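You operate a simulated robot arm through the tools that you are given. There is no shell and no other tool. Be economical: measure what you need, move in short steps, check, and stop when the job is done.

You are at the controls of a simulated two-armed robot. One attempt, no reset.

JOB
Open the green bench drawer, take the blue peg on the top of the marking bench and put it away in the inside of the green bench drawer, then shut the drawer. Take the lid off the white tin and lay it down on the top of the marking bench. Close the blue bench drawer. Put the blue-tipped leg on the top of the green cabinet. Fetch the grey-tipped leg and stand it on the shelf under the joining bench. Put one of the white pegs from the top of the joining bench on top of the orange block. Shut the left cupboard door. Open the green drawer, fetch the green strap roll from the inside of the green drawer and set it in the small teal tray, then shut the drawer. Push the grey drawer shut. Open the white drawer, take the yellow wedge from the inside of the white drawer and leave it in the teal tray and shut the drawer again. Take the orange sanding block on the top of the marking bench and put it away on the top of the sanding bench. Pull the damp drawer open. The order is free. Set down upright: grey-tipped leg.

The check looks at the end state, three seconds after you hand in, the way a careful person would. Anything else that was tipped, shoved, dropped, spilled or broken makes it a failure. A push-on lid holds only when it is set on centred and level and pressed home; a screw cap is set on level and turned clockwise until tight.

ROBOT AND FRAMES
Two 7-joint arms with two-finger parallel grippers on one trunk, on a base that drives. Base frame: it is fixed to the floor where the robot stands at the start and does not move with it; the origin is under the middle of the robot, x ahead of it, y to its left, z up. Lengths are in mm, angles in degrees, forces in N, time in s.
The left shoulder is at the start at [70, 163, 1120], the right one opposite. With the tool pointing down near the work surface each hand reaches from about 100 to 480 mm from the robot's upright axis, wherever it stands, measured 20 degrees to its own side. Places, roughly: blue bench drawer [1000, 300, 700]; blue peg (4x4x8 cm) [0, -1600, 900]; blue-tipped leg (4x4x20 cm) [1200, 600, 1000]; damp drawer [-1900, 3500, 600]; green bench drawer [900, -100, 700]; green drawer [-1100, 1100, 200]; green strap roll (7x7x4 cm) [-1100, 1000, 200]; grey drawer [-1400, 500, 200]; grey-tipped leg (4x4x20 cm) [1400, 500, 1000]; inside of the green bench drawer [900, -200, 700]; left cupboard door [1000, 1600, 1500]; orange block (5x5x4 cm) [1500, 300, 900]; orange sanding block (10x6x5 cm) [400, -1100, 900]; shelf under the joining bench [1100, 200, 200]; small teal tray (24x17x5 cm) [0, -1300, 200]; teal tray (24x16x4 cm) [-3200, -4000, 400]; top of the green cabinet [0, 2500, 1400]; top of the sanding bench (46x23 cm) [-380, 2740, 860]; white drawer [200, -1000, 800]; white peg (3x3x7 cm) [1700, 600, 900]; white tin [250, -1500, 1000]; yellow wedge (8x3x3 cm) [300, -900, 700]. Payload 3.43 kg a hand.
The tool frame of a hand sits at the grasp point between the pads (the TCP): z along the fingers, y along the line on which they close. The tips reach 34 mm beyond it. The gripper opens to 128 mm. The fingers are 24 mm wide and 12 mm thick; the gripper's body (48 by 130 mm) begins 96 mm behind the TCP.
Orientation is told as [roll, pitch, yaw] about the base's x, y, z axes, in that order, counted from this pose: with the fingers straight down and closing along the base's y, the tool's x points along the base's -x, its y along +y and its z along -z.

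CONTROLS
- The arms move only by the tool play_rows. It takes "left_targets", "right_targets" or both (then of equal length, played together; a hand with none holds still); each is a list of rows, each a list of 7 numbers: the shift along the base's x, y, z in units of 25 mm (1.0 is 25 mm), then the turn, a rotation vector about the base's x, y, z in units of 4 degrees (1.0 is 4 degrees), then the finger opening in m, from 0 to 0.128. In form: [[x, y, z, wx, wy, wz, hand], ...]. A call has 1 to 8 rows; each row shifts and turns the commanded pose from where the row before left it. A call with a number of a shift or a turn outside -1 to 1 is refused whole. Rows are played at 5 a second. More than 50 mm and 8.6 degrees between two rows, or a gripper value outside its range, and nothing of the call is played. Where a pose cannot be reached the arm comes as near as it can. A force on the tool above 40 N (or 10 N above the force at the start of the call, whichever is more), or a blocked arm, ends the call early, and 0.2 s more pass. The fingers move at their own pace (about 153 mm/s each) and stop on an object; they squeeze with about 36 N. The grip force told is the motor's: it shows also when the fingers shut on nothing. Time passes only in rows, and 0.2 s behind the last, so rows that do not move let the fingers close. The reply holds the time, the measured pose of the TCP, the force on the tool along the base axes, the opening and the grip force, in the units named above and with some noise, with the torque about the TCP (base axes, N m) and any sound that the robot's microphone picked up.
- Cameras (640 x 400 px; columns grow to the right, rows downward): "scene" is now at [123.8, 22.2, 1324]; the picture's right is [0.27, -0.96, -0.00], its down [-0.74, -0.21, -0.64] and it looks along [0.61, 0.17, -0.77] (base axes); focal length 214 px, centre (320, 200). "left" rides on the left gripper at [76, 11, -160] in its tool frame; the picture's right is [-0.15, 0.99, 0.00], its down [-0.88, -0.13, -0.46] and it looks along [-0.45, -0.07, 0.89] (tool axes); focal length 234 px, centre (320, 200). "right" rides on the right gripper at [76, -11, -160] in its tool frame; the picture's right is [0.15, 0.99, 0.00], its down [-0.88, 0.13, -0.46] and it looks along [-0.45, 0.07, 0.89] (tool axes); focal length 234 px, centre (320, 200). There is no depth. A picture from a camera that has moved, and an enlarged one, comes with that camera's place and axes in the base frame and with its lens.
- grab_frame(camera): a new picture of that camera. The clock stands still meanwhile.
- move_column(by): slides the trunk up (or, below 0, down) by that many mm; the arms and the scene camera ride with it, the base frame stays. It gives what a move gives, with no picture.
- steer(legs): drives the robot by 1 to 6 legs, each [ahead, left, turn to the left] in mm, mm and degrees, along the robot's own axes; the way and the turn of a leg run together, so that a leg with both is an arc; at most 1500 mm and 180 degrees a leg. The arms and the cameras ride along, it lands a little off, and it stops where it bumps. It gives what a move gives.
- aim_head(pan, tilt): turns the head with the scene camera to pan (to the left, within 86 degrees either way) and tilt (down, from -29 to 69), counted from straight ahead of the robot. It gives what a move gives.
- zoom(camera, box): a new picture of the part [left, top, right, bottom] of that camera's present view, enlarged. The clock stands still meanwhile.
- sign_off(): hands the job in; it is judged then, once.

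Go step by step. Nothing tells you exact positions but the pictures and the camera data: compare them with the known pose of the tool, close in by small moves and look again before you grip or let go. The budget is 577 turns and 370 pictures, counting those below and the enlarged ones. Unless the task says otherwise, let go and move clear before handing in.

The tools are called after "Request:" as a command line: name --argument value ..., lists and objects as JSON in quotes. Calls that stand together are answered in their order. play_rows: Moves the arms, as the interface text tells. Its arguments: {"type":"object","properties":{"left_targets":{"type":"array","items":{"type":"array","items":{"type":"number"}}},"right_targets":{"type":"array","items":{"type":"array","items":{"type":"number"}}}},"required":[]} The other tools are called the same way: move_column (by) slides the trunk up or down; steer (legs) drives the base; aim_head (pan, tilt) turns the head that bears the scene camera; grab_frame (camera) takes a picture; zoom (camera, box) takes an enlarged picture of a part of a camera's view; sign_off () hands the job in.

At the start:

```text
time: 0.0
left_eef_pos: [590.0, -119.6, 1164.7]
left_tool_rot: [0.0, 0.1, 0.1]
left_wrist_force: [-0.3, -0.8, -0.6]
left_ft_torque: [0.02, -0.01, 0.01]
left_width: 127.8
left_gripper_force: 0.0
right_eef_pos: [409.3, -435.5, 1144.6]
right_tool_rot: [0.1, 0.0, 0.0]
right_wrist_force: [-0.1, -1.0, 0.8]
right_ft_torque: [-0.02, -0.01, -0.01]
right_width: 127.9
right_gripper_force: 0.0
trunk travel left (down, up): [-600.0, 340.0]
robot x, y, heading: [2.0, -0.5, 0.0]
head pan, tilt: [15.6, 50.4]
```

scene: 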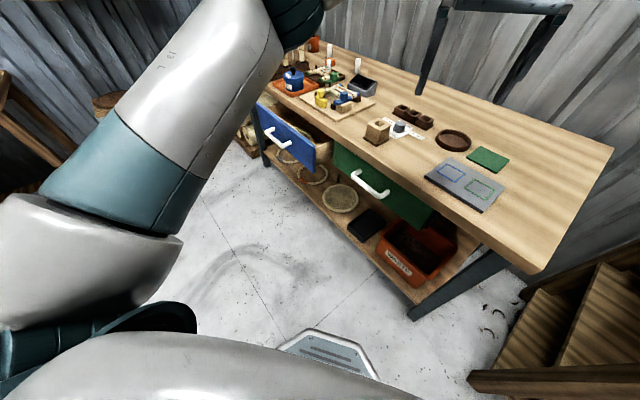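
right: 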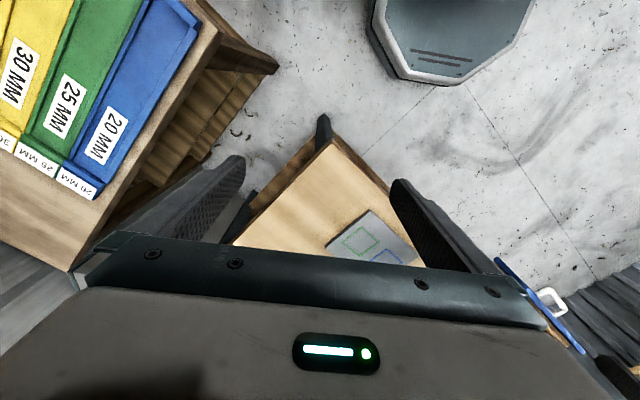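
left: 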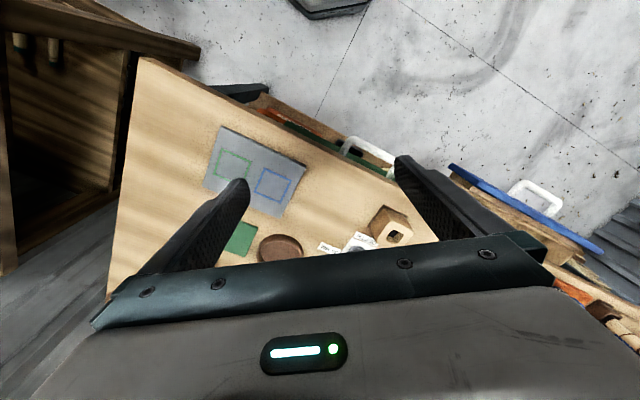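

I see the joining bench ahead with the blue drawer ajar and the green one shut. I'll look around first with the head.

Request:
aim_head --pan 0 --tilt 25

Request:
grab_frame --camera "scene"

Request:
aim_head --pan 80 --tilt 20

Request:
grab_frame --camera "scene"

Request:
aim_head --pan -80 --tilt 25

Request:
grab_frame --camera "scene"

```text
time: 0.9
left_eef_pos: [589.4, -118.9, 1165.9]
left_tool_rot: [-0.1, 0.0, 0.0]
left_wrist_force: [0.1, 0.7, 0.4]
left_ft_torque: [0.04, -0.02, 0.0]
left_width: 128.2
left_gripper_force: 0.2
right_eef_pos: [409.3, -433.6, 1146.7]
right_tool_rot: [0.0, 0.1, 0.1]
right_wrist_force: [-0.6, -1.2, 1.3]
right_ft_torque: [0.04, 0.01, -0.01]
right_width: 128.1
right_gripper_force: 0.1
trunk travel left (down, up): [-600.0, 340.0]
robot x, y, heading: [-2.2, -0.1, -0.1]
head pan, tilt: [0.0, 25.0]
```

```text
366 pictures are left
camera scene: at [142.1, 1.6, 1362.0], right [0.0, -1.0, 0.0], down [-0.42, 0.0, -0.91], along [0.91, 0.0, -0.42], focal length 214 px, centre (320, 200)
```

scene: 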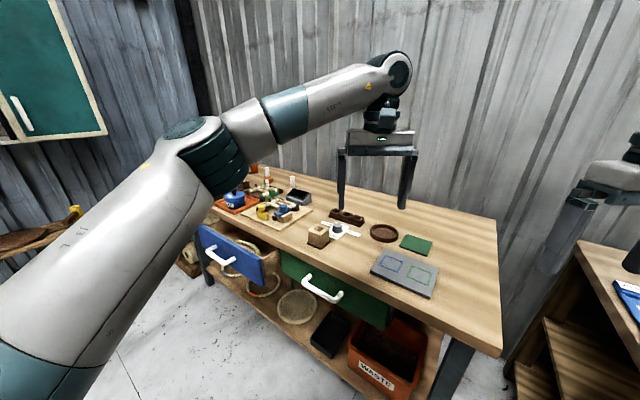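

```text
time: 2.4
left_eef_pos: [590.2, -119.9, 1165.6]
left_tool_rot: [0.0, 0.0, 0.1]
left_wrist_force: [-0.1, -0.3, 0.2]
left_ft_torque: [-0.04, 0.0, -0.01]
left_width: 128.2
left_gripper_force: 0.1
right_eef_pos: [408.4, -434.7, 1145.0]
right_tool_rot: [0.0, 0.1, 0.0]
right_wrist_force: [-0.5, 0.6, -0.2]
right_ft_torque: [0.03, -0.05, -0.01]
right_width: 128.0
right_gripper_force: 0.0
trunk travel left (down, up): [-600.0, 340.0]
robot x, y, heading: [0.3, 0.2, -0.1]
head pan, tilt: [80.0, 20.0]
```

```text
365 pictures are left
camera scene: at [66.3, 93.2, 1370.2], right [0.98, -0.17, 0.0], down [-0.06, -0.34, -0.94], along [0.16, 0.93, -0.34], focal length 214 px, centre (320, 200)
```

scene: 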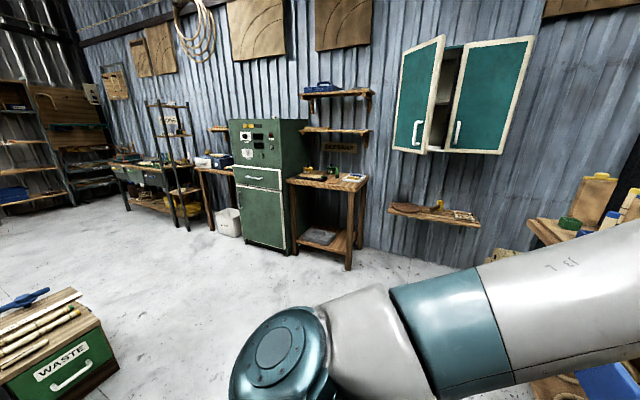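

```text
time: 4.9
left_eef_pos: [590.5, -119.0, 1165.9]
left_tool_rot: [0.0, 0.0, 0.1]
left_wrist_force: [0.8, 0.1, 0.7]
left_ft_torque: [0.03, 0.01, 0.02]
left_width: 128.0
left_gripper_force: 0.0
right_eef_pos: [409.1, -435.6, 1145.1]
right_tool_rot: [-0.1, 0.0, 0.0]
right_wrist_force: [-0.4, -0.7, -0.4]
right_ft_torque: [0.04, 0.0, -0.02]
right_width: 128.1
right_gripper_force: 0.0
trunk travel left (down, up): [-600.0, 340.0]
robot x, y, heading: [-1.0, 3.0, 0.0]
head pan, tilt: [-80.0, 25.0]
```

```text
364 pictures are left
camera scene: at [66.1, -89.2, 1362.1], right [-0.98, -0.17, 0.0], down [-0.07, 0.42, -0.91], along [0.16, -0.89, -0.42], focal length 214 px, centre (320, 200)
```

scene: 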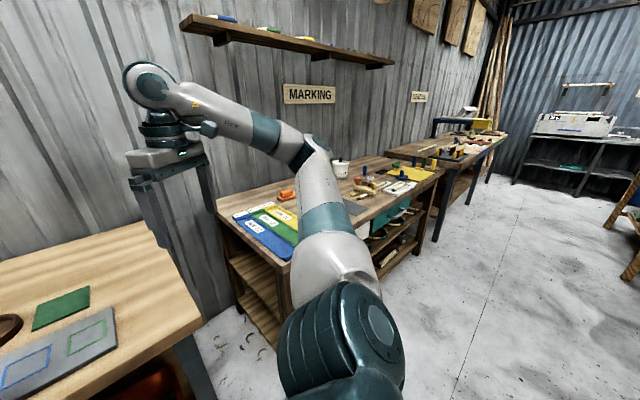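

The left arm blocks much of the view. I'll draw both hands in towards the robot before driving.

Request:
play_rows --left_targets '[[-1, 1, 0, 0, 0, 0, 0.1], [-1, 1, 0, 0, 0, 0, 0.1], [-1, 1, 0, 0, 0, 0, 0.1], [-1, 1, 0, 0, 0, 0, 0.1], [-1, 1, 0, 0, 0, 0, 0.1], [-1, 1, 0, 0, 0, 0, 0.1], [-1, 1, 0, 0, 0, 0, 0.1], [-1, 1, 0, 0, 0, 0, 0.1]]' --right_targets '[[-0.8, 0.9, 0, 0, 0, 0, 0.1], [-0.8, 0.9, 0, 0, 0, 0, 0.1], [-0.8, 0.9, 0, 0, 0, 0, 0.1], [-0.8, 0.9, 0, 0, 0, 0, 0.1], [-0.8, 0.9, 0, 0, 0, 0, 0.1], [-0.8, 0.9, 0, 0, 0, 0, 0.1], [-0.8, 0.9, 0, 0, 0, 0, 0.1], [-0.8, 0.9, 0, 0, 0, 0, 0.1]]'

Request:
play_rows --left_targets '[[-1, 1, 0, 0, 0, 0, 0.1], [-1, 1, 0, 0, 0, 0, 0.1], [-1, 1, 0, 0, 0, 0, 0.1], [-1, 1, 0, 0, 0, 0, 0.1], [-1, 1, 0, 0, 0, 0, 0.1], [-1, 1, 0, 0, 0, 0, 0.1]]'

Request:
aim_head --pan -10 --tilt 30

Request:
grab_frame --camera "scene"

```text
time: 6.7
left_eef_pos: [389.0, 83.0, 1165.6]
left_tool_rot: [-0.1, 0.1, 0.2]
left_wrist_force: [-0.9, 0.5, -0.1]
left_ft_torque: [-0.04, 0.01, -0.04]
left_width: 100.1
left_gripper_force: 0.2
right_eef_pos: [248.1, -253.7, 1148.3]
right_tool_rot: [-0.1, 0.0, -0.1]
right_wrist_force: [0.2, -1.0, 1.0]
right_ft_torque: [-0.07, -0.01, -0.01]
right_width: 100.2
right_gripper_force: 0.0
trunk travel left (down, up): [-600.0, 340.0]
robot x, y, heading: [0.8, 0.2, -0.1]
head pan, tilt: [-80.0, 25.0]
```

```text
time: 8.1
left_eef_pos: [241.3, 231.4, 1167.3]
left_tool_rot: [-0.2, -0.2, 0.1]
left_wrist_force: [21.7, -14.2, 8.9]
left_ft_torque: [0.72, 0.34, -1.2]
left_width: 91.3
left_gripper_force: 0.1
right_eef_pos: [249.2, -253.9, 1147.9]
right_tool_rot: [0.0, 0.0, 0.1]
right_wrist_force: [-0.1, -0.7, 0.0]
right_ft_torque: [0.01, -0.01, -0.03]
right_width: 100.0
right_gripper_force: 0.0
trunk travel left (down, up): [-600.0, 340.0]
robot x, y, heading: [1.7, 0.3, 0.2]
head pan, tilt: [-80.0, 25.0]
```

```text
time: 9.5
left_eef_pos: [241.6, 230.0, 1166.5]
left_tool_rot: [0.0, 0.1, 0.1]
left_wrist_force: [5.2, -16.7, 9.4]
left_ft_torque: [0.72, 0.17, -0.18]
left_width: 90.5
left_gripper_force: 0.0
right_eef_pos: [249.4, -256.1, 1149.5]
right_tool_rot: [0.0, 0.0, 0.0]
right_wrist_force: [0.1, -0.3, -0.9]
right_ft_torque: [-0.01, 0.01, 0.02]
right_width: 100.1
right_gripper_force: 0.2
trunk travel left (down, up): [-600.0, 340.0]
robot x, y, heading: [-1.7, 1.3, -0.1]
head pan, tilt: [-10.0, 30.0]
```

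```text
363 pictures are left
camera scene: at [139.0, -14.1, 1354.1], right [-0.17, -0.98, 0.0], down [-0.49, 0.09, -0.87], along [0.85, -0.15, -0.5], focal length 214 px, centre (320, 200)
```

scene: 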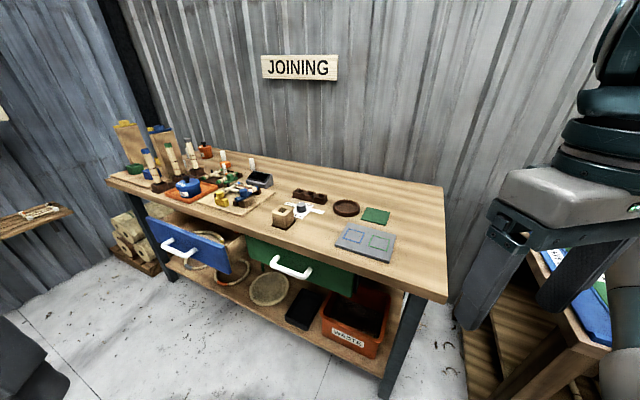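

Left fingers touch something of the robot itself; I'll back off a little and enlarge the bench items.

Request:
play_rows --left_targets '[[1, -1, 0, 0, 0, 0, 0.1], [1, -1, 0, 0, 0, 0, 0.1], [1, 0, 0, 0, 0, 0, 0.1]]'

Request:
zoom --camera "scene" --box '[90, 100, 290, 225]'

Request:
zoom --camera "scene" --box '[240, 150, 440, 275]'

```text
time: 10.3
left_eef_pos: [315.7, 182.5, 1165.5]
left_tool_rot: [-0.1, 0.0, 0.1]
left_wrist_force: [0.1, 0.2, 0.2]
left_ft_torque: [-0.01, 0.03, -0.03]
left_width: 99.9
left_gripper_force: 0.0
right_eef_pos: [249.1, -254.8, 1148.4]
right_tool_rot: [-0.1, -0.1, 0.0]
right_wrist_force: [-0.6, 0.2, 0.7]
right_ft_torque: [-0.04, 0.0, -0.01]
right_width: 100.0
right_gripper_force: 0.1
trunk travel left (down, up): [-600.0, 340.0]
robot x, y, heading: [-2.1, 1.4, -0.1]
head pan, tilt: [-10.0, 30.0]
```

```text
3.20 times, centred on (190, 162) of scene
camera zoom: at [139.0, -12.2, 1354.1], right [-0.17, -0.98, 0.0], down [-0.49, 0.09, -0.87], along [0.85, -0.15, -0.5], focal length 686 px, centre (736, 320)
```

zoom: 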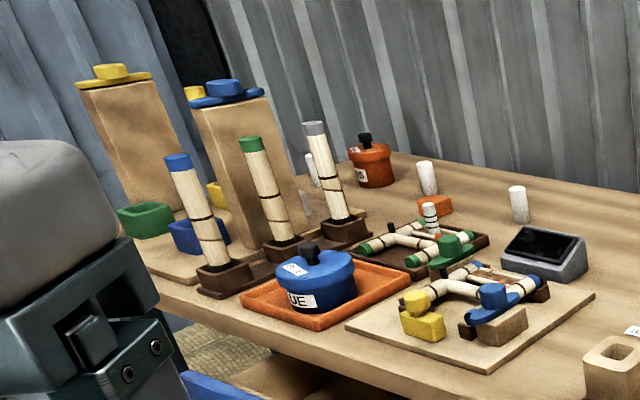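

```text
3.20 times, centred on (340, 212) of scene
camera zoom: at [139.0, -12.2, 1354.1], right [-0.17, -0.98, 0.0], down [-0.49, 0.09, -0.87], along [0.85, -0.15, -0.5], focal length 686 px, centre (256, 160)
```

zoom: 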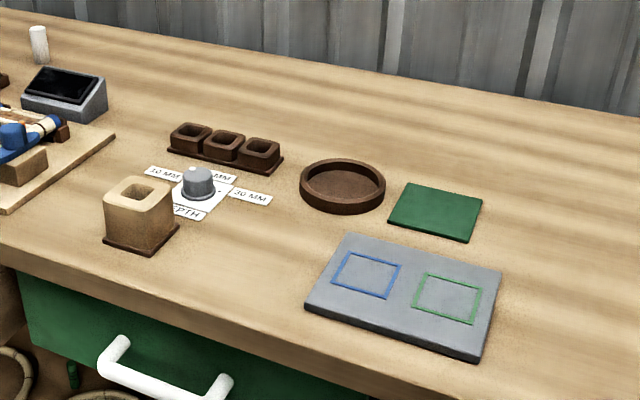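

The three legs stand in a holder near the bench's left end, white pegs and the orange block further back. I'll turn to face the bench square (about -36°) and slide left towards the blue drawer.

Request:
steer --legs '[[0, 0, -36], [0, 800, 0]]'

Request:
aim_head --pan 0 --tilt 45

Request:
grab_frame --camera "scene"

```text
time: 16.3
left_eef_pos: [831.4, 624.2, 1167.5]
left_tool_rot: [0.0, 0.0, -35.4]
left_wrist_force: [-0.5, -0.2, -0.4]
left_ft_torque: [0.01, 0.0, 0.01]
left_width: 99.9
left_gripper_force: 0.0
right_eef_pos: [524.5, 305.7, 1147.5]
right_tool_rot: [0.1, 0.1, -35.5]
right_wrist_force: [0.1, 0.3, -0.7]
right_ft_torque: [0.0, -0.02, -0.01]
right_width: 99.6
right_gripper_force: 0.1
trunk travel left (down, up): [-600.0, 340.0]
robot x, y, heading: [470.9, 659.7, -35.5]
head pan, tilt: [-10.0, 30.0]
```

```text
time: 17.1
left_eef_pos: [831.3, 623.7, 1165.5]
left_tool_rot: [0.0, 0.0, -35.4]
left_wrist_force: [-0.7, -0.1, 0.4]
left_ft_torque: [0.01, 0.01, -0.02]
left_width: 100.0
left_gripper_force: 0.0
right_eef_pos: [524.0, 307.6, 1147.7]
right_tool_rot: [0.0, -0.1, -35.6]
right_wrist_force: [0.3, 0.2, -0.1]
right_ft_torque: [0.01, -0.01, -0.02]
right_width: 99.8
right_gripper_force: 0.0
trunk travel left (down, up): [-600.0, 340.0]
robot x, y, heading: [467.6, 660.1, -35.5]
head pan, tilt: [0.0, 45.0]
```

```text
360 pictures are left
camera scene: at [576.5, 585.3, 1331.5], right [-0.58, -0.81, 0.0], down [-0.58, 0.41, -0.71], along [0.58, -0.41, -0.71], focal length 214 px, centre (320, 200)
```

scene: 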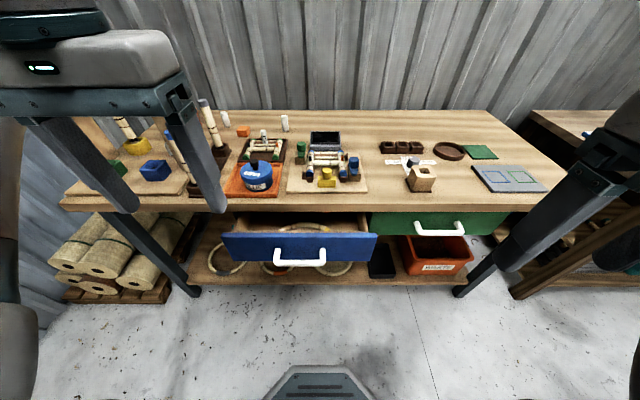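

Bench is square to me now: edge about 550 mm ahead, blue drawer ajar by ~100 mm slightly to my left. I'll bring the closed left hand down in front of its handle to push it.

Request:
play_rows --left_targets '[[-0.2, -0.84, -1, 0, 0, 0, 0], [-0.2, -0.84, -1, 0, 0, 0, 0], [-0.2, -0.84, -1, 0, 0, 0, 0], [-0.2, -0.84, -1, 0, 0, 0, 0], [-0.2, -0.84, -1, 0, 0, 0, 0], [-0.2, -0.84, -1, 0, 0, 0, 0], [0, 0, -1, 0, 0, 0, 0], [0, 0, -1, 0, 0, 0, 0]]'

Request:
grab_frame --camera "left"

Request:
grab_frame --camera "scene"

```text
time: 18.9
left_eef_pos: [803.2, 498.2, 963.9]
left_tool_rot: [0.1, 0.0, -35.4]
left_wrist_force: [0.0, -0.3, -0.4]
left_ft_torque: [0.01, 0.0, -0.01]
left_width: 0.1
left_gripper_force: 33.3
right_eef_pos: [525.2, 307.2, 1147.8]
right_tool_rot: [0.0, 0.1, -35.5]
right_wrist_force: [0.4, 0.3, 0.2]
right_ft_torque: [-0.02, 0.01, 0.0]
right_width: 100.1
right_gripper_force: 0.0
trunk travel left (down, up): [-600.0, 340.0]
robot x, y, heading: [469.2, 657.8, -35.6]
head pan, tilt: [0.0, 45.0]
```

```text
359 pictures are left
camera left: at [746.7, 551.4, 1123.4], right [0.69, 0.72, 0.0], down [0.64, -0.62, 0.46], along [0.33, -0.32, -0.89], focal length 234 px, centre (320, 200)
```

left: 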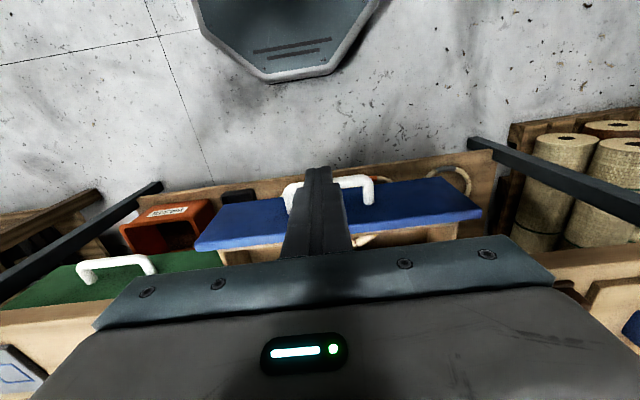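

```text
358 pictures are left
camera scene: at [576.8, 585.1, 1331.5], right [-0.58, -0.81, 0.0], down [-0.58, 0.41, -0.71], along [0.58, -0.41, -0.71], focal length 214 px, centre (320, 200)
```

scene: 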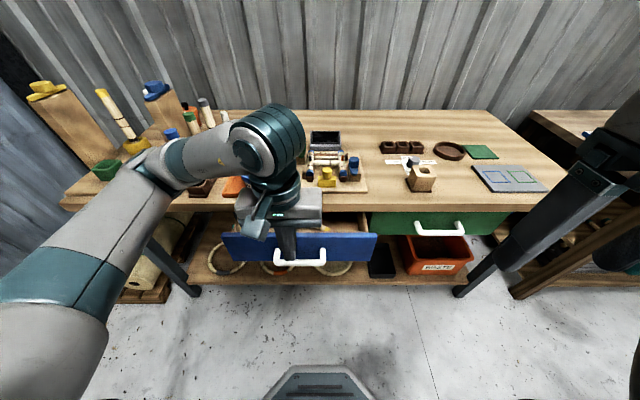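

Closed hand is in front of the handle. Lowering, then pushing forward.

Request:
play_rows --left_targets '[[0, 0, -0.97, 0, 0, 0, 0], [0, 0, -0.97, 0, 0, 0, 0], [0, 0, -0.97, 0, 0, 0, 0], [0, 0, -0.97, 0, 0, 0, 0], [0, 0, -0.97, 0, 0, 0, 0], [0, 0, -0.97, 0, 0, 0, 0], [0, 0, -0.97, 0, 0, 0, 0], [0, 0, -0.97, 0, 0, 0, 0]]'

Request:
play_rows --left_targets '[[0.65, -0.47, 0, 0, 0, 0, 0], [0.65, -0.47, 0, 0, 0, 0, 0], [0.65, -0.47, 0, 0, 0, 0, 0], [0.65, -0.47, 0, 0, 0, 0, 0], [0.65, -0.47, 0, 0, 0, 0, 0], [0.65, -0.47, 0, 0, 0, 0, 0]]'

Request:
grab_frame --camera "scene"

```text
time: 20.7
left_eef_pos: [803.0, 500.7, 772.5]
left_tool_rot: [0.0, -0.1, -35.3]
left_wrist_force: [0.0, 0.0, 0.9]
left_ft_torque: [0.0, 0.03, 0.03]
left_width: 0.1
left_gripper_force: 32.9
right_eef_pos: [524.0, 307.2, 1149.3]
right_tool_rot: [0.0, 0.0, -35.5]
right_wrist_force: [-0.3, 0.2, -0.8]
right_ft_torque: [-0.02, -0.02, -0.02]
right_width: 100.1
right_gripper_force: 0.1
trunk travel left (down, up): [-600.0, 340.0]
robot x, y, heading: [466.3, 660.3, -35.3]
head pan, tilt: [0.0, 45.0]
```

```text
time: 22.1
left_eef_pos: [900.9, 428.1, 773.4]
left_tool_rot: [0.1, 0.0, -35.4]
left_wrist_force: [0.8, -0.4, -0.1]
left_ft_torque: [0.0, -0.01, -0.01]
left_width: 0.0
left_gripper_force: 32.8
right_eef_pos: [523.9, 306.6, 1147.6]
right_tool_rot: [0.0, 0.0, -35.5]
right_wrist_force: [0.0, 0.8, -0.8]
right_ft_torque: [0.0, 0.0, -0.02]
right_width: 100.3
right_gripper_force: 0.1
trunk travel left (down, up): [-600.0, 340.0]
robot x, y, heading: [468.8, 658.7, -35.3]
head pan, tilt: [0.0, 45.0]
```

```text
357 pictures are left
camera scene: at [576.8, 585.1, 1331.4], right [-0.58, -0.81, 0.0], down [-0.58, 0.41, -0.71], along [0.58, -0.41, -0.71], focal length 214 px, centre (320, 200)
```

scene: 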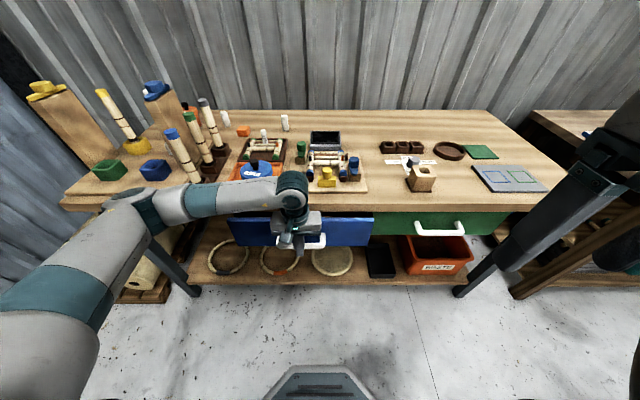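

It is moving in; continue until it stops.

Request:
play_rows --left_targets '[[0.4, -0.29, 0, 0, 0, 0, 0], [0.4, -0.29, 0, 0, 0, 0, 0], [0.4, -0.29, 0, 0, 0, 0, 0], [0.4, -0.29, 0, 0, 0, 0, 0], [0.4, -0.29, 0, 0, 0, 0, 0], [0.4, -0.29, 0, 0, 0, 0, 0], [0.4, -0.29, 0, 0, 0, 0, 0], [0.4, -0.29, 0, 0, 0, 0, 0]]'

Request:
grab_frame --camera "scene"

```text
time: 23.4
left_eef_pos: [943.1, 395.9, 772.1]
left_tool_rot: [0.0, 1.3, -35.9]
left_wrist_force: [-15.0, 13.1, 10.0]
left_ft_torque: [0.25, 0.29, 0.03]
left_width: 0.1
left_gripper_force: 32.6
right_eef_pos: [523.3, 308.0, 1147.7]
right_tool_rot: [0.1, -0.1, -35.4]
right_wrist_force: [1.4, -0.7, 0.4]
right_ft_torque: [0.05, 0.04, 0.04]
right_width: 100.1
right_gripper_force: 0.1
trunk travel left (down, up): [-600.0, 340.0]
robot x, y, heading: [467.0, 661.4, -35.6]
head pan, tilt: [0.0, 45.0]
stopped in row 6 (left hand): the force on the tool passed its limit at 48 N (the readings are from after the stop); the commanded pose is now the measured one
```

```text
356 pictures are left
camera scene: at [575.6, 586.1, 1331.7], right [-0.58, -0.82, 0.0], down [-0.58, 0.41, -0.71], along [0.58, -0.41, -0.71], focal length 214 px, centre (320, 200)
```

scene: 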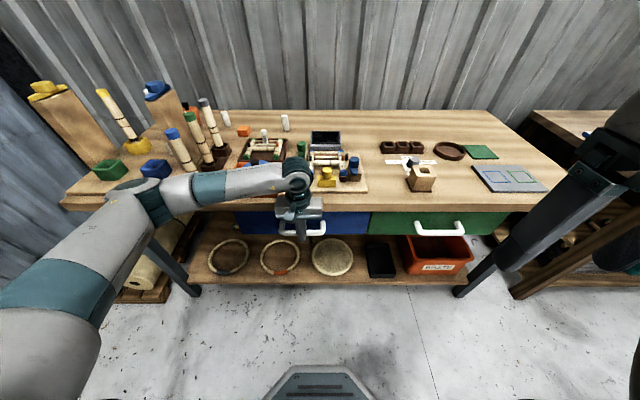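

Request:
zoom --camera "scene" --box '[220, 170, 380, 270]'

```text
4.00 times, centred on (300, 220) of scene
camera zoom: at [575.6, 586.1, 1331.7], right [-0.58, -0.82, 0.0], down [-0.58, 0.41, -0.71], along [0.58, -0.41, -0.71], focal length 858 px, centre (400, 120)
```

zoom: 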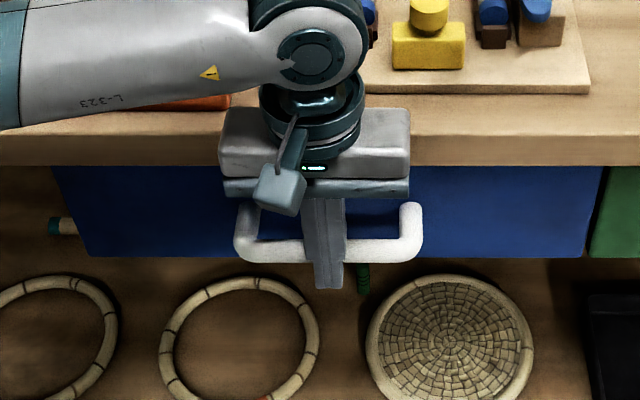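

Drawer looks flush with the green one. Withdrawing to check.

Request:
play_rows --left_targets '[[-0.81, 0.58, 0, 0, 0, 0, 0], [-0.81, 0.58, 0, 0, 0, 0, 0], [-0.81, 0.58, 0, 0, 0, 0, 0], [-0.81, 0.58, 1, 0, 0, 0, 0], [-0.81, 0.58, 1, 0, 0, 0, 0], [-0.5, 0.58, 1, 0, 0, 0, 0], [0.58, 0.81, 1, 0, 0, 0, 0], [0.58, 0.81, 1, 0, 0, 0, 0.1]]'

Request:
play_rows --left_targets '[[0.58, 0.81, 1, 0, 0, 0, 0.1], [0.58, 0.81, 1, 0, 0, 0, 0.1], [0.58, 0.81, 1, 0, 0, 0, 0.1], [0.58, 0.81, 1, 0, 0, 0, 0.1], [0, 0, 1, 0, 0, 0, 0.1], [0, 0, 1, 0, 0, 0, 0.1], [0, 0, 1, 0, 0, 0, 0.1], [0, 0, 1, 0, 0, 0, 0.1]]'

Request:
zoom --camera "scene" --box '[160, 90, 480, 290]'

```text
time: 25.2
left_eef_pos: [857.3, 521.2, 894.9]
left_tool_rot: [0.0, 0.8, -35.7]
left_wrist_force: [0.3, -0.2, 0.4]
left_ft_torque: [-0.01, 0.0, 0.0]
left_width: 100.7
left_gripper_force: 0.0
right_eef_pos: [524.6, 308.8, 1148.5]
right_tool_rot: [0.0, 0.0, -35.4]
right_wrist_force: [-0.4, 0.8, -0.6]
right_ft_torque: [0.01, 0.02, 0.0]
right_width: 99.9
right_gripper_force: 0.1
trunk travel left (down, up): [-600.0, 340.0]
robot x, y, heading: [472.1, 662.5, -35.3]
head pan, tilt: [0.0, 45.0]
```

```text
time: 27.0
left_eef_pos: [914.6, 601.6, 1095.2]
left_tool_rot: [0.0, 0.8, -35.7]
left_wrist_force: [0.9, 0.6, 0.8]
left_ft_torque: [-0.02, -0.04, -0.02]
left_width: 100.0
left_gripper_force: 0.2
right_eef_pos: [523.5, 306.6, 1147.6]
right_tool_rot: [0.1, 0.0, -35.4]
right_wrist_force: [-0.4, 0.7, 0.0]
right_ft_torque: [-0.01, 0.03, -0.03]
right_width: 100.0
right_gripper_force: 0.0
trunk travel left (down, up): [-600.0, 340.0]
robot x, y, heading: [469.9, 661.6, -35.6]
head pan, tilt: [0.0, 45.0]
```

```text
2.00 times, centred on (320, 190) of scene
camera zoom: at [575.5, 585.4, 1331.5], right [-0.58, -0.82, 0.0], down [-0.58, 0.41, -0.71], along [0.58, -0.41, -0.71], focal length 429 px, centre (320, 220)
```

zoom: 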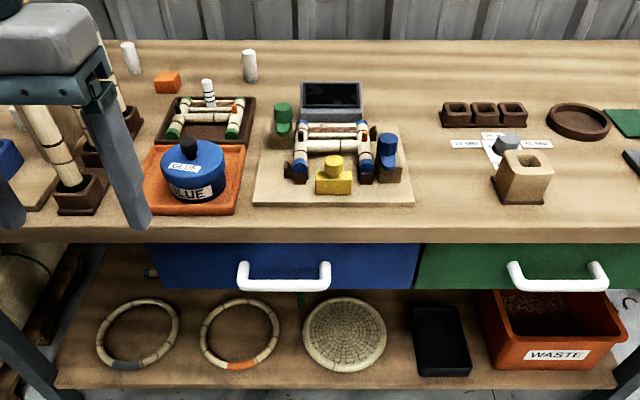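

Blue drawer is shut. Next the legs: I'll raise the trunk and move left and closer so that the legs come within the left hand's reach.

Request:
move_column --by 150

Request:
steer --legs '[[0, 230, 0], [180, 0, 0]]'

Request:
grab_frame --camera "scene"

Request:
grab_frame --camera "left"

```text
time: 28.7
left_eef_pos: [916.1, 602.7, 1245.7]
left_tool_rot: [0.0, 0.9, -35.9]
left_wrist_force: [-0.1, -0.8, -0.4]
left_ft_torque: [-0.02, -0.02, -0.02]
left_width: 100.2
left_gripper_force: 0.0
right_eef_pos: [524.6, 305.8, 1297.1]
right_tool_rot: [0.0, -0.1, -35.5]
right_wrist_force: [0.8, 0.5, 0.1]
right_ft_torque: [-0.01, 0.01, 0.05]
right_width: 99.9
right_gripper_force: 0.1
trunk travel left (down, up): [-750.0, 190.0]
robot x, y, heading: [467.6, 660.7, -35.5]
head pan, tilt: [0.0, 45.0]
```

```text
time: 31.6
left_eef_pos: [1201.4, 691.0, 1246.2]
left_tool_rot: [0.0, 0.8, -35.6]
left_wrist_force: [0.5, -0.1, 0.5]
left_ft_torque: [-0.01, 0.0, 0.02]
left_width: 100.0
left_gripper_force: 0.1
right_eef_pos: [810.6, 392.7, 1298.0]
right_tool_rot: [0.0, -0.2, -35.2]
right_wrist_force: [-0.1, 0.7, 0.0]
right_ft_torque: [-0.01, 0.0, 0.02]
right_width: 99.7
right_gripper_force: 0.1
trunk travel left (down, up): [-750.0, 190.0]
robot x, y, heading: [758.9, 742.9, -34.8]
head pan, tilt: [0.0, 45.0]
```

```text
353 pictures are left
camera scene: at [861.4, 671.4, 1481.7], right [-0.58, -0.82, 0.0], down [-0.58, 0.41, -0.71], along [0.58, -0.41, -0.71], focal length 214 px, centre (320, 200)
```

scene: 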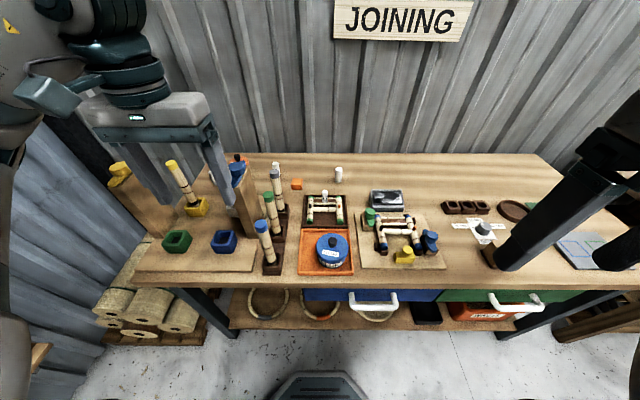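

```text
352 pictures are left
camera left: at [1146.4, 741.8, 1406.4], right [0.69, 0.72, 0.0], down [0.65, -0.62, 0.44], along [0.32, -0.31, -0.9], focal length 234 px, centre (320, 200)
```

left: 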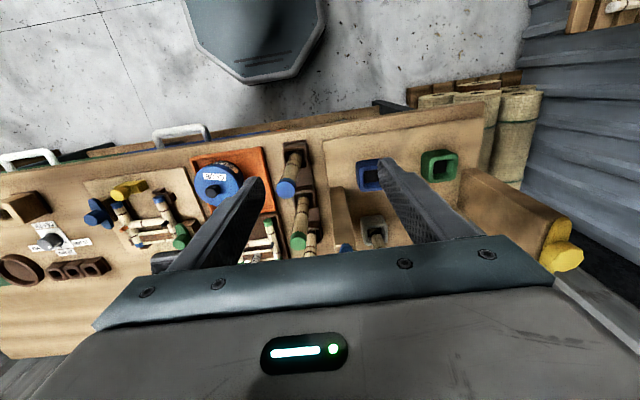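

Triangulating: leg tips are near z≈1060, about 150 mm left of my axis, blue nearest, grey farthest. I'll move 100 mm closer and bring the left hand over with a 45° forward pitch, to grip the grey leg so that it can later go under the bench.

Request:
steer --legs '[[100, 0, 0]]'

Request:
play_rows --left_targets '[[0.375, -0.54, -0.3, -0.58, -0.82, 0, 0.09], [0.375, -0.54, -0.3, -0.58, -0.82, 0, 0.09], [0.375, -0.54, -0.3, -0.58, -0.82, 0, 0.09], [0.375, -0.54, -0.3, -0.58, -0.82, 0, 0.09], [0.375, -0.54, -0.3, -0.58, -0.82, 0, 0.09], [0.375, -0.54, -0.3, -0.58, -0.82, 0, 0.09], [0.375, -0.54, -0.3, -0.58, -0.82, 0, 0.09], [0.375, -0.54, -0.3, -0.58, -0.82, 0, 0.09]]'

Request:
play_rows --left_targets '[[0.375, -0.54, 0, -0.58, -0.82, 0, 0.09], [0.375, -0.54, 0, -0.58, -0.82, 0, 0.09], [0.375, -0.54, 0, -0.58, -0.82, 0, 0.09]]'

Request:
grab_frame --camera "scene"

Request:
grab_frame --camera "left"

```text
time: 32.8
left_eef_pos: [1282.7, 631.6, 1245.8]
left_tool_rot: [0.0, 0.8, -35.6]
left_wrist_force: [0.2, -0.2, -1.0]
left_ft_torque: [-0.03, 0.01, -0.02]
left_width: 100.1
left_gripper_force: 0.0
right_eef_pos: [892.3, 334.9, 1298.7]
right_tool_rot: [0.0, -0.1, -35.2]
right_wrist_force: [-0.3, -0.1, -1.6]
right_ft_torque: [0.02, -0.01, 0.01]
right_width: 100.1
right_gripper_force: 0.0
trunk travel left (down, up): [-750.0, 190.0]
robot x, y, heading: [838.6, 686.9, -35.0]
head pan, tilt: [0.0, 45.0]
```

```text
time: 34.6
left_eef_pos: [1357.9, 523.9, 1184.6]
left_tool_rot: [0.3, -31.3, -35.6]
left_wrist_force: [-0.1, -2.0, 0.5]
left_ft_torque: [0.04, 0.01, 0.01]
left_width: 90.1
left_gripper_force: 0.1
right_eef_pos: [894.2, 333.8, 1298.2]
right_tool_rot: [0.0, 0.0, -35.4]
right_wrist_force: [0.5, -0.2, -0.5]
right_ft_torque: [0.0, 0.02, -0.01]
right_width: 100.1
right_gripper_force: 0.0
trunk travel left (down, up): [-750.0, 190.0]
robot x, y, heading: [836.6, 683.9, -35.6]
head pan, tilt: [0.0, 45.0]
```

```text
time: 35.4
left_eef_pos: [1388.0, 483.5, 1186.1]
left_tool_rot: [0.4, -43.5, -35.8]
left_wrist_force: [0.4, -0.4, -0.6]
left_ft_torque: [0.04, 0.01, 0.01]
left_width: 89.8
left_gripper_force: 0.1
right_eef_pos: [894.0, 334.3, 1296.9]
right_tool_rot: [0.0, 0.0, -35.3]
right_wrist_force: [0.5, -0.4, -0.7]
right_ft_torque: [0.03, -0.02, 0.0]
right_width: 99.7
right_gripper_force: 0.1
trunk travel left (down, up): [-750.0, 190.0]
robot x, y, heading: [836.6, 684.6, -35.3]
head pan, tilt: [0.0, 45.0]
```

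```text
351 pictures are left
camera scene: at [944.6, 613.1, 1481.5], right [-0.58, -0.82, 0.0], down [-0.58, 0.41, -0.71], along [0.58, -0.41, -0.71], focal length 214 px, centre (320, 200)
```

scene: 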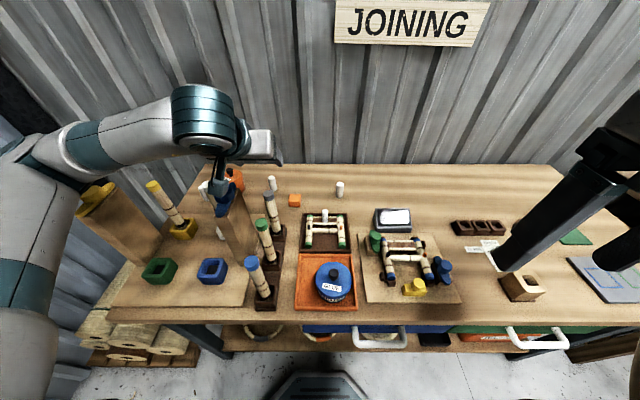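

```text
350 pictures are left
camera left: at [1259.3, 587.7, 1249.0], right [0.66, 0.74, 0.11], down [0.19, -0.3, 0.94], along [0.73, -0.6, -0.34], focal length 234 px, centre (320, 200)
```

left: 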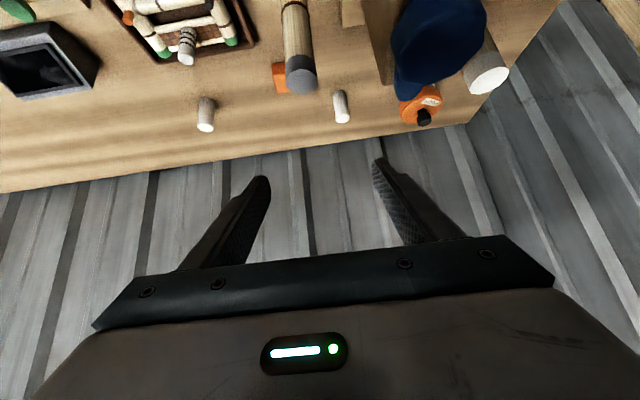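

Request:
zoom --camera "scene" --box '[190, 130, 350, 230]'

```text
4.00 times, centred on (270, 180) of scene
camera zoom: at [944.6, 613.1, 1481.5], right [-0.58, -0.82, 0.0], down [-0.58, 0.41, -0.71], along [0.58, -0.41, -0.71], focal length 858 px, centre (520, 280)
```

zoom: 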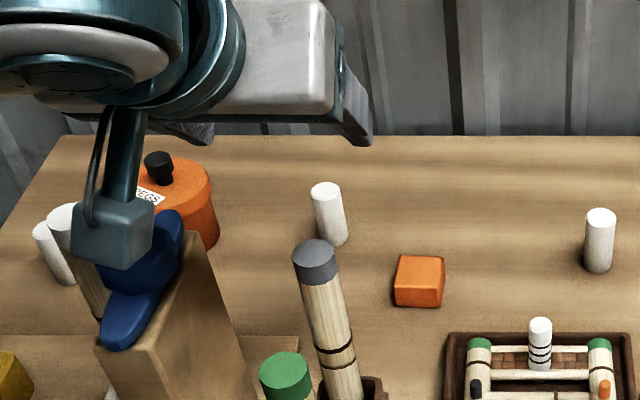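

The tall block with the blue cap would foul the gripper body. Legs are round, so I'll yaw the hand 44° to the left so its body comes from the right.

Request:
play_rows --left_targets '[[0, 0, 0, 0, 0, 1, 0.09], [0, 0, 0, 0, 0, 1, 0.09], [0, 0, 0, 0, 0, 1, 0.09], [0, 0, 0, 0, 0, 1, 0.09], [0, 0, 0, 0, 0, 1, 0.09], [0, 0, 0, 0, 0, 1, 0.09], [0, 0, 0, 0, 0, 1, 0.09], [0, 0, 0, 0, 0, 1, 0.09]]'

Request:
play_rows --left_targets '[[0, 0, 0, 0, 0, 1, 0.09], [0, 0, 0, 0, 0, 1, 0.09], [0.1, -0.2, -1, 0, 0, 1, 0.09], [0.1, -0.2, -1, 0, 0, 0, 0.09]]'

Request:
grab_frame --camera "left"

Request:
zoom --camera "scene" --box '[180, 100, 380, 225]'

```text
time: 37.2
left_eef_pos: [1387.0, 482.4, 1184.8]
left_tool_rot: [0.3, -43.3, -3.7]
left_wrist_force: [0.3, -0.5, -0.4]
left_ft_torque: [-0.01, -0.01, 0.0]
left_width: 90.0
left_gripper_force: 0.1
right_eef_pos: [892.8, 334.9, 1298.2]
right_tool_rot: [0.2, 0.1, -35.3]
right_wrist_force: [-0.9, 0.0, -0.4]
right_ft_torque: [0.01, -0.04, -0.03]
right_width: 100.0
right_gripper_force: 0.0
trunk travel left (down, up): [-750.0, 190.0]
robot x, y, heading: [837.2, 684.9, -35.2]
head pan, tilt: [0.0, 45.0]
```

```text
time: 38.2
left_eef_pos: [1391.5, 473.2, 1134.8]
left_tool_rot: [0.3, -43.5, 8.4]
left_wrist_force: [0.6, 0.7, 1.0]
left_ft_torque: [0.02, 0.0, 0.01]
left_width: 90.1
left_gripper_force: 0.0
right_eef_pos: [893.7, 334.6, 1298.2]
right_tool_rot: [0.0, 0.1, -35.3]
right_wrist_force: [0.3, -0.1, -0.4]
right_ft_torque: [0.04, 0.05, -0.02]
right_width: 100.0
right_gripper_force: 0.1
trunk travel left (down, up): [-750.0, 190.0]
robot x, y, heading: [838.7, 686.4, -35.3]
head pan, tilt: [0.0, 45.0]
```

```text
348 pictures are left
camera left: at [1226.8, 460.2, 1198.0], right [-0.04, 0.99, 0.1], down [0.34, -0.08, 0.94], along [0.94, 0.08, -0.34], focal length 234 px, centre (320, 200)
```

left: 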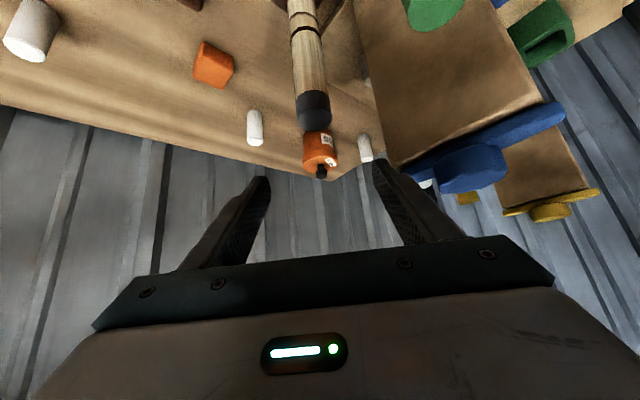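

```text
3.20 times, centred on (280, 162) of scene
camera zoom: at [945.2, 612.6, 1481.4], right [-0.58, -0.82, 0.0], down [-0.58, 0.41, -0.71], along [0.58, -0.41, -0.71], focal length 686 px, centre (448, 320)
```

zoom: 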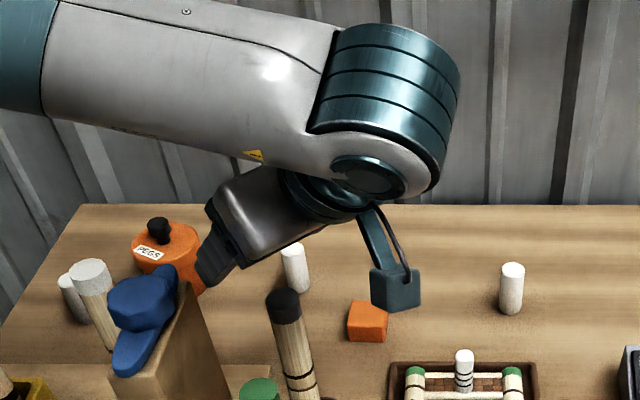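

Leg tip located at about (1393, 477, 1062); hand is right above. Descending 98 mm.

Request:
play_rows --left_targets '[[0.02, 0.04, -1, 0, 0, 0, 0.09], [0.02, 0.04, -1, 0, 0, 0, 0.09], [0.02, 0.04, -1, 0, 0, 0, 0.09], [0.02, 0.04, -0.9, 0, 0, 0, 0.09]]'

Request:
grab_frame --camera "left"

Request:
zoom --camera "scene" --box '[180, 100, 380, 225]'

```text
time: 39.2
left_eef_pos: [1393.5, 478.1, 1036.5]
left_tool_rot: [0.3, -43.4, 8.1]
left_wrist_force: [0.3, -0.3, -0.1]
left_ft_torque: [0.02, -0.02, 0.01]
left_width: 90.2
left_gripper_force: 0.0
right_eef_pos: [892.5, 333.7, 1297.5]
right_tool_rot: [0.0, -0.1, -35.4]
right_wrist_force: [-0.2, -0.4, 0.0]
right_ft_torque: [0.03, 0.01, 0.02]
right_width: 100.0
right_gripper_force: 0.0
trunk travel left (down, up): [-750.0, 190.0]
robot x, y, heading: [836.4, 684.1, -35.4]
head pan, tilt: [0.0, 45.0]
```

```text
346 pictures are left
camera left: at [1227.6, 463.8, 1101.1], right [-0.04, 0.99, 0.11], down [0.34, -0.09, 0.94], along [0.94, 0.07, -0.34], focal length 234 px, centre (320, 200)
```

left: 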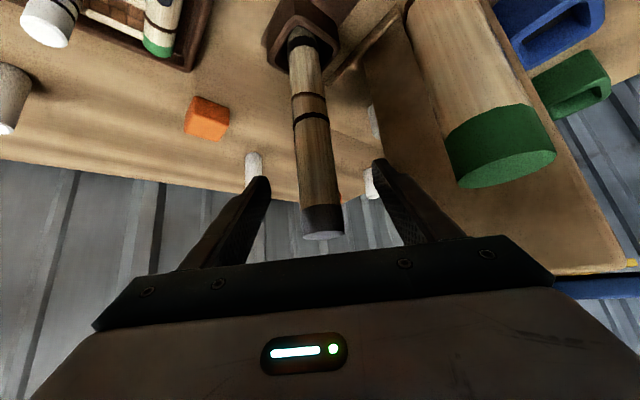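

```text
3.20 times, centred on (280, 162) of scene
camera zoom: at [945.3, 612.6, 1481.4], right [-0.58, -0.82, 0.0], down [-0.58, 0.41, -0.71], along [0.58, -0.41, -0.71], focal length 686 px, centre (448, 320)
```

zoom: 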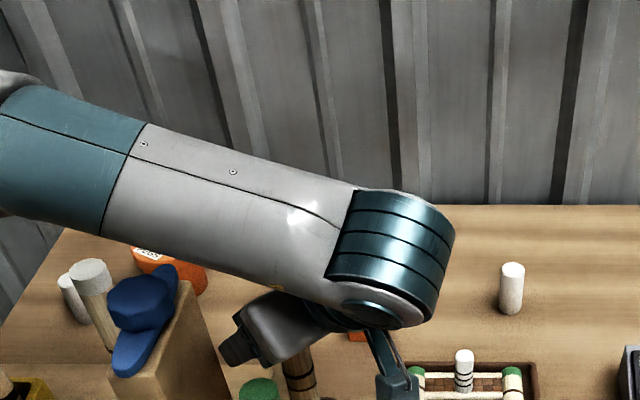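

Leg stands between the fingers. Closing and lifting.

Request:
play_rows --left_targets '[[0, 0, 0, 0, 0, 0, 0.02], [0, 0, 0, 0, 0, 0, 0.02], [0, 0, 0, 0, 0, 0, 0.02]]'

Request:
play_rows --left_targets '[[0, 0, 1, 0, 0, 0, 0.02], [0, 0, 1, 0, 0, 0, 0.02], [0, 0, 1, 0, 0, 0, 0.02], [0, 0, 1, 0, 0, 0, 0.02], [0, 0, 1, 0, 0, 0, 0.02], [0, 0, 1, 0, 0, 0, 0.02], [0, 0, 1, 0, 0, 0, 0.02], [0, 0, 1, 0, 0, 0, 0.02]]'

Request:
grab_frame --camera "left"

Request:
grab_frame --camera "scene"

```text
time: 40.0
left_eef_pos: [1393.1, 477.3, 1037.9]
left_tool_rot: [0.5, -43.4, 8.2]
left_wrist_force: [-0.1, 0.1, 0.4]
left_ft_torque: [0.0, 0.03, -0.01]
left_width: 29.7
left_gripper_force: 35.7
right_eef_pos: [893.3, 333.7, 1298.3]
right_tool_rot: [0.0, 0.0, -35.3]
right_wrist_force: [-0.3, 0.2, -0.5]
right_ft_torque: [0.01, 0.0, -0.01]
right_width: 99.8
right_gripper_force: 0.0
trunk travel left (down, up): [-750.0, 190.0]
robot x, y, heading: [838.8, 691.6, -35.3]
head pan, tilt: [0.0, 45.0]
```

```text
time: 41.8
left_eef_pos: [1393.5, 475.7, 1237.1]
left_tool_rot: [0.4, -43.4, 8.2]
left_wrist_force: [-0.6, 0.1, -0.4]
left_ft_torque: [0.01, -0.02, 0.0]
left_width: 29.5
left_gripper_force: 36.0
right_eef_pos: [891.4, 334.8, 1296.9]
right_tool_rot: [0.0, 0.0, -35.3]
right_wrist_force: [0.1, -0.4, 0.2]
right_ft_torque: [-0.02, -0.02, -0.02]
right_width: 100.3
right_gripper_force: 0.0
trunk travel left (down, up): [-750.0, 190.0]
robot x, y, heading: [837.7, 688.3, -35.4]
head pan, tilt: [0.0, 45.0]
```

```text
344 pictures are left
camera left: at [1229.0, 461.8, 1301.0], right [-0.04, 0.99, 0.11], down [0.34, -0.09, 0.94], along [0.94, 0.07, -0.34], focal length 234 px, centre (320, 200)
```

left: 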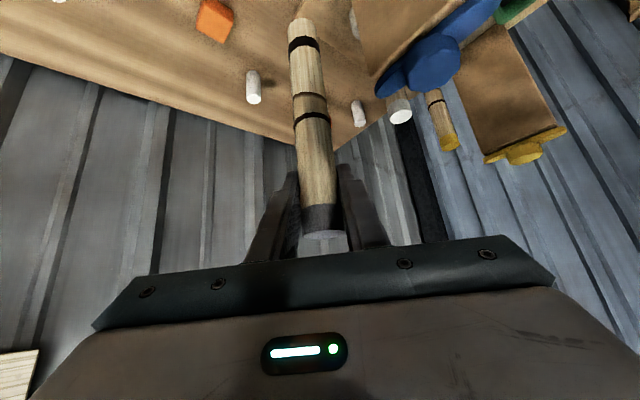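

```text
343 pictures are left
camera scene: at [944.0, 613.3, 1481.5], right [-0.58, -0.82, 0.0], down [-0.58, 0.41, -0.71], along [0.58, -0.41, -0.71], focal length 214 px, centre (320, 200)
```

scene: 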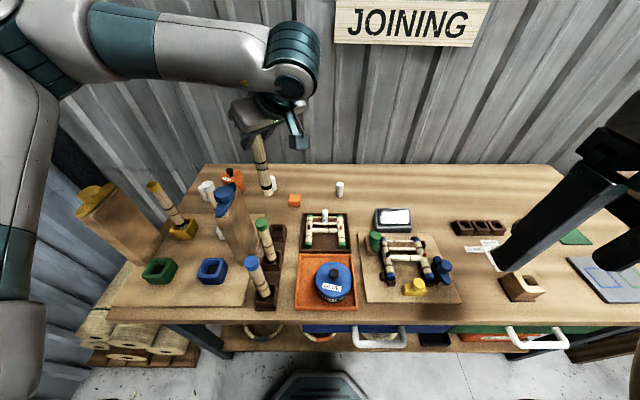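

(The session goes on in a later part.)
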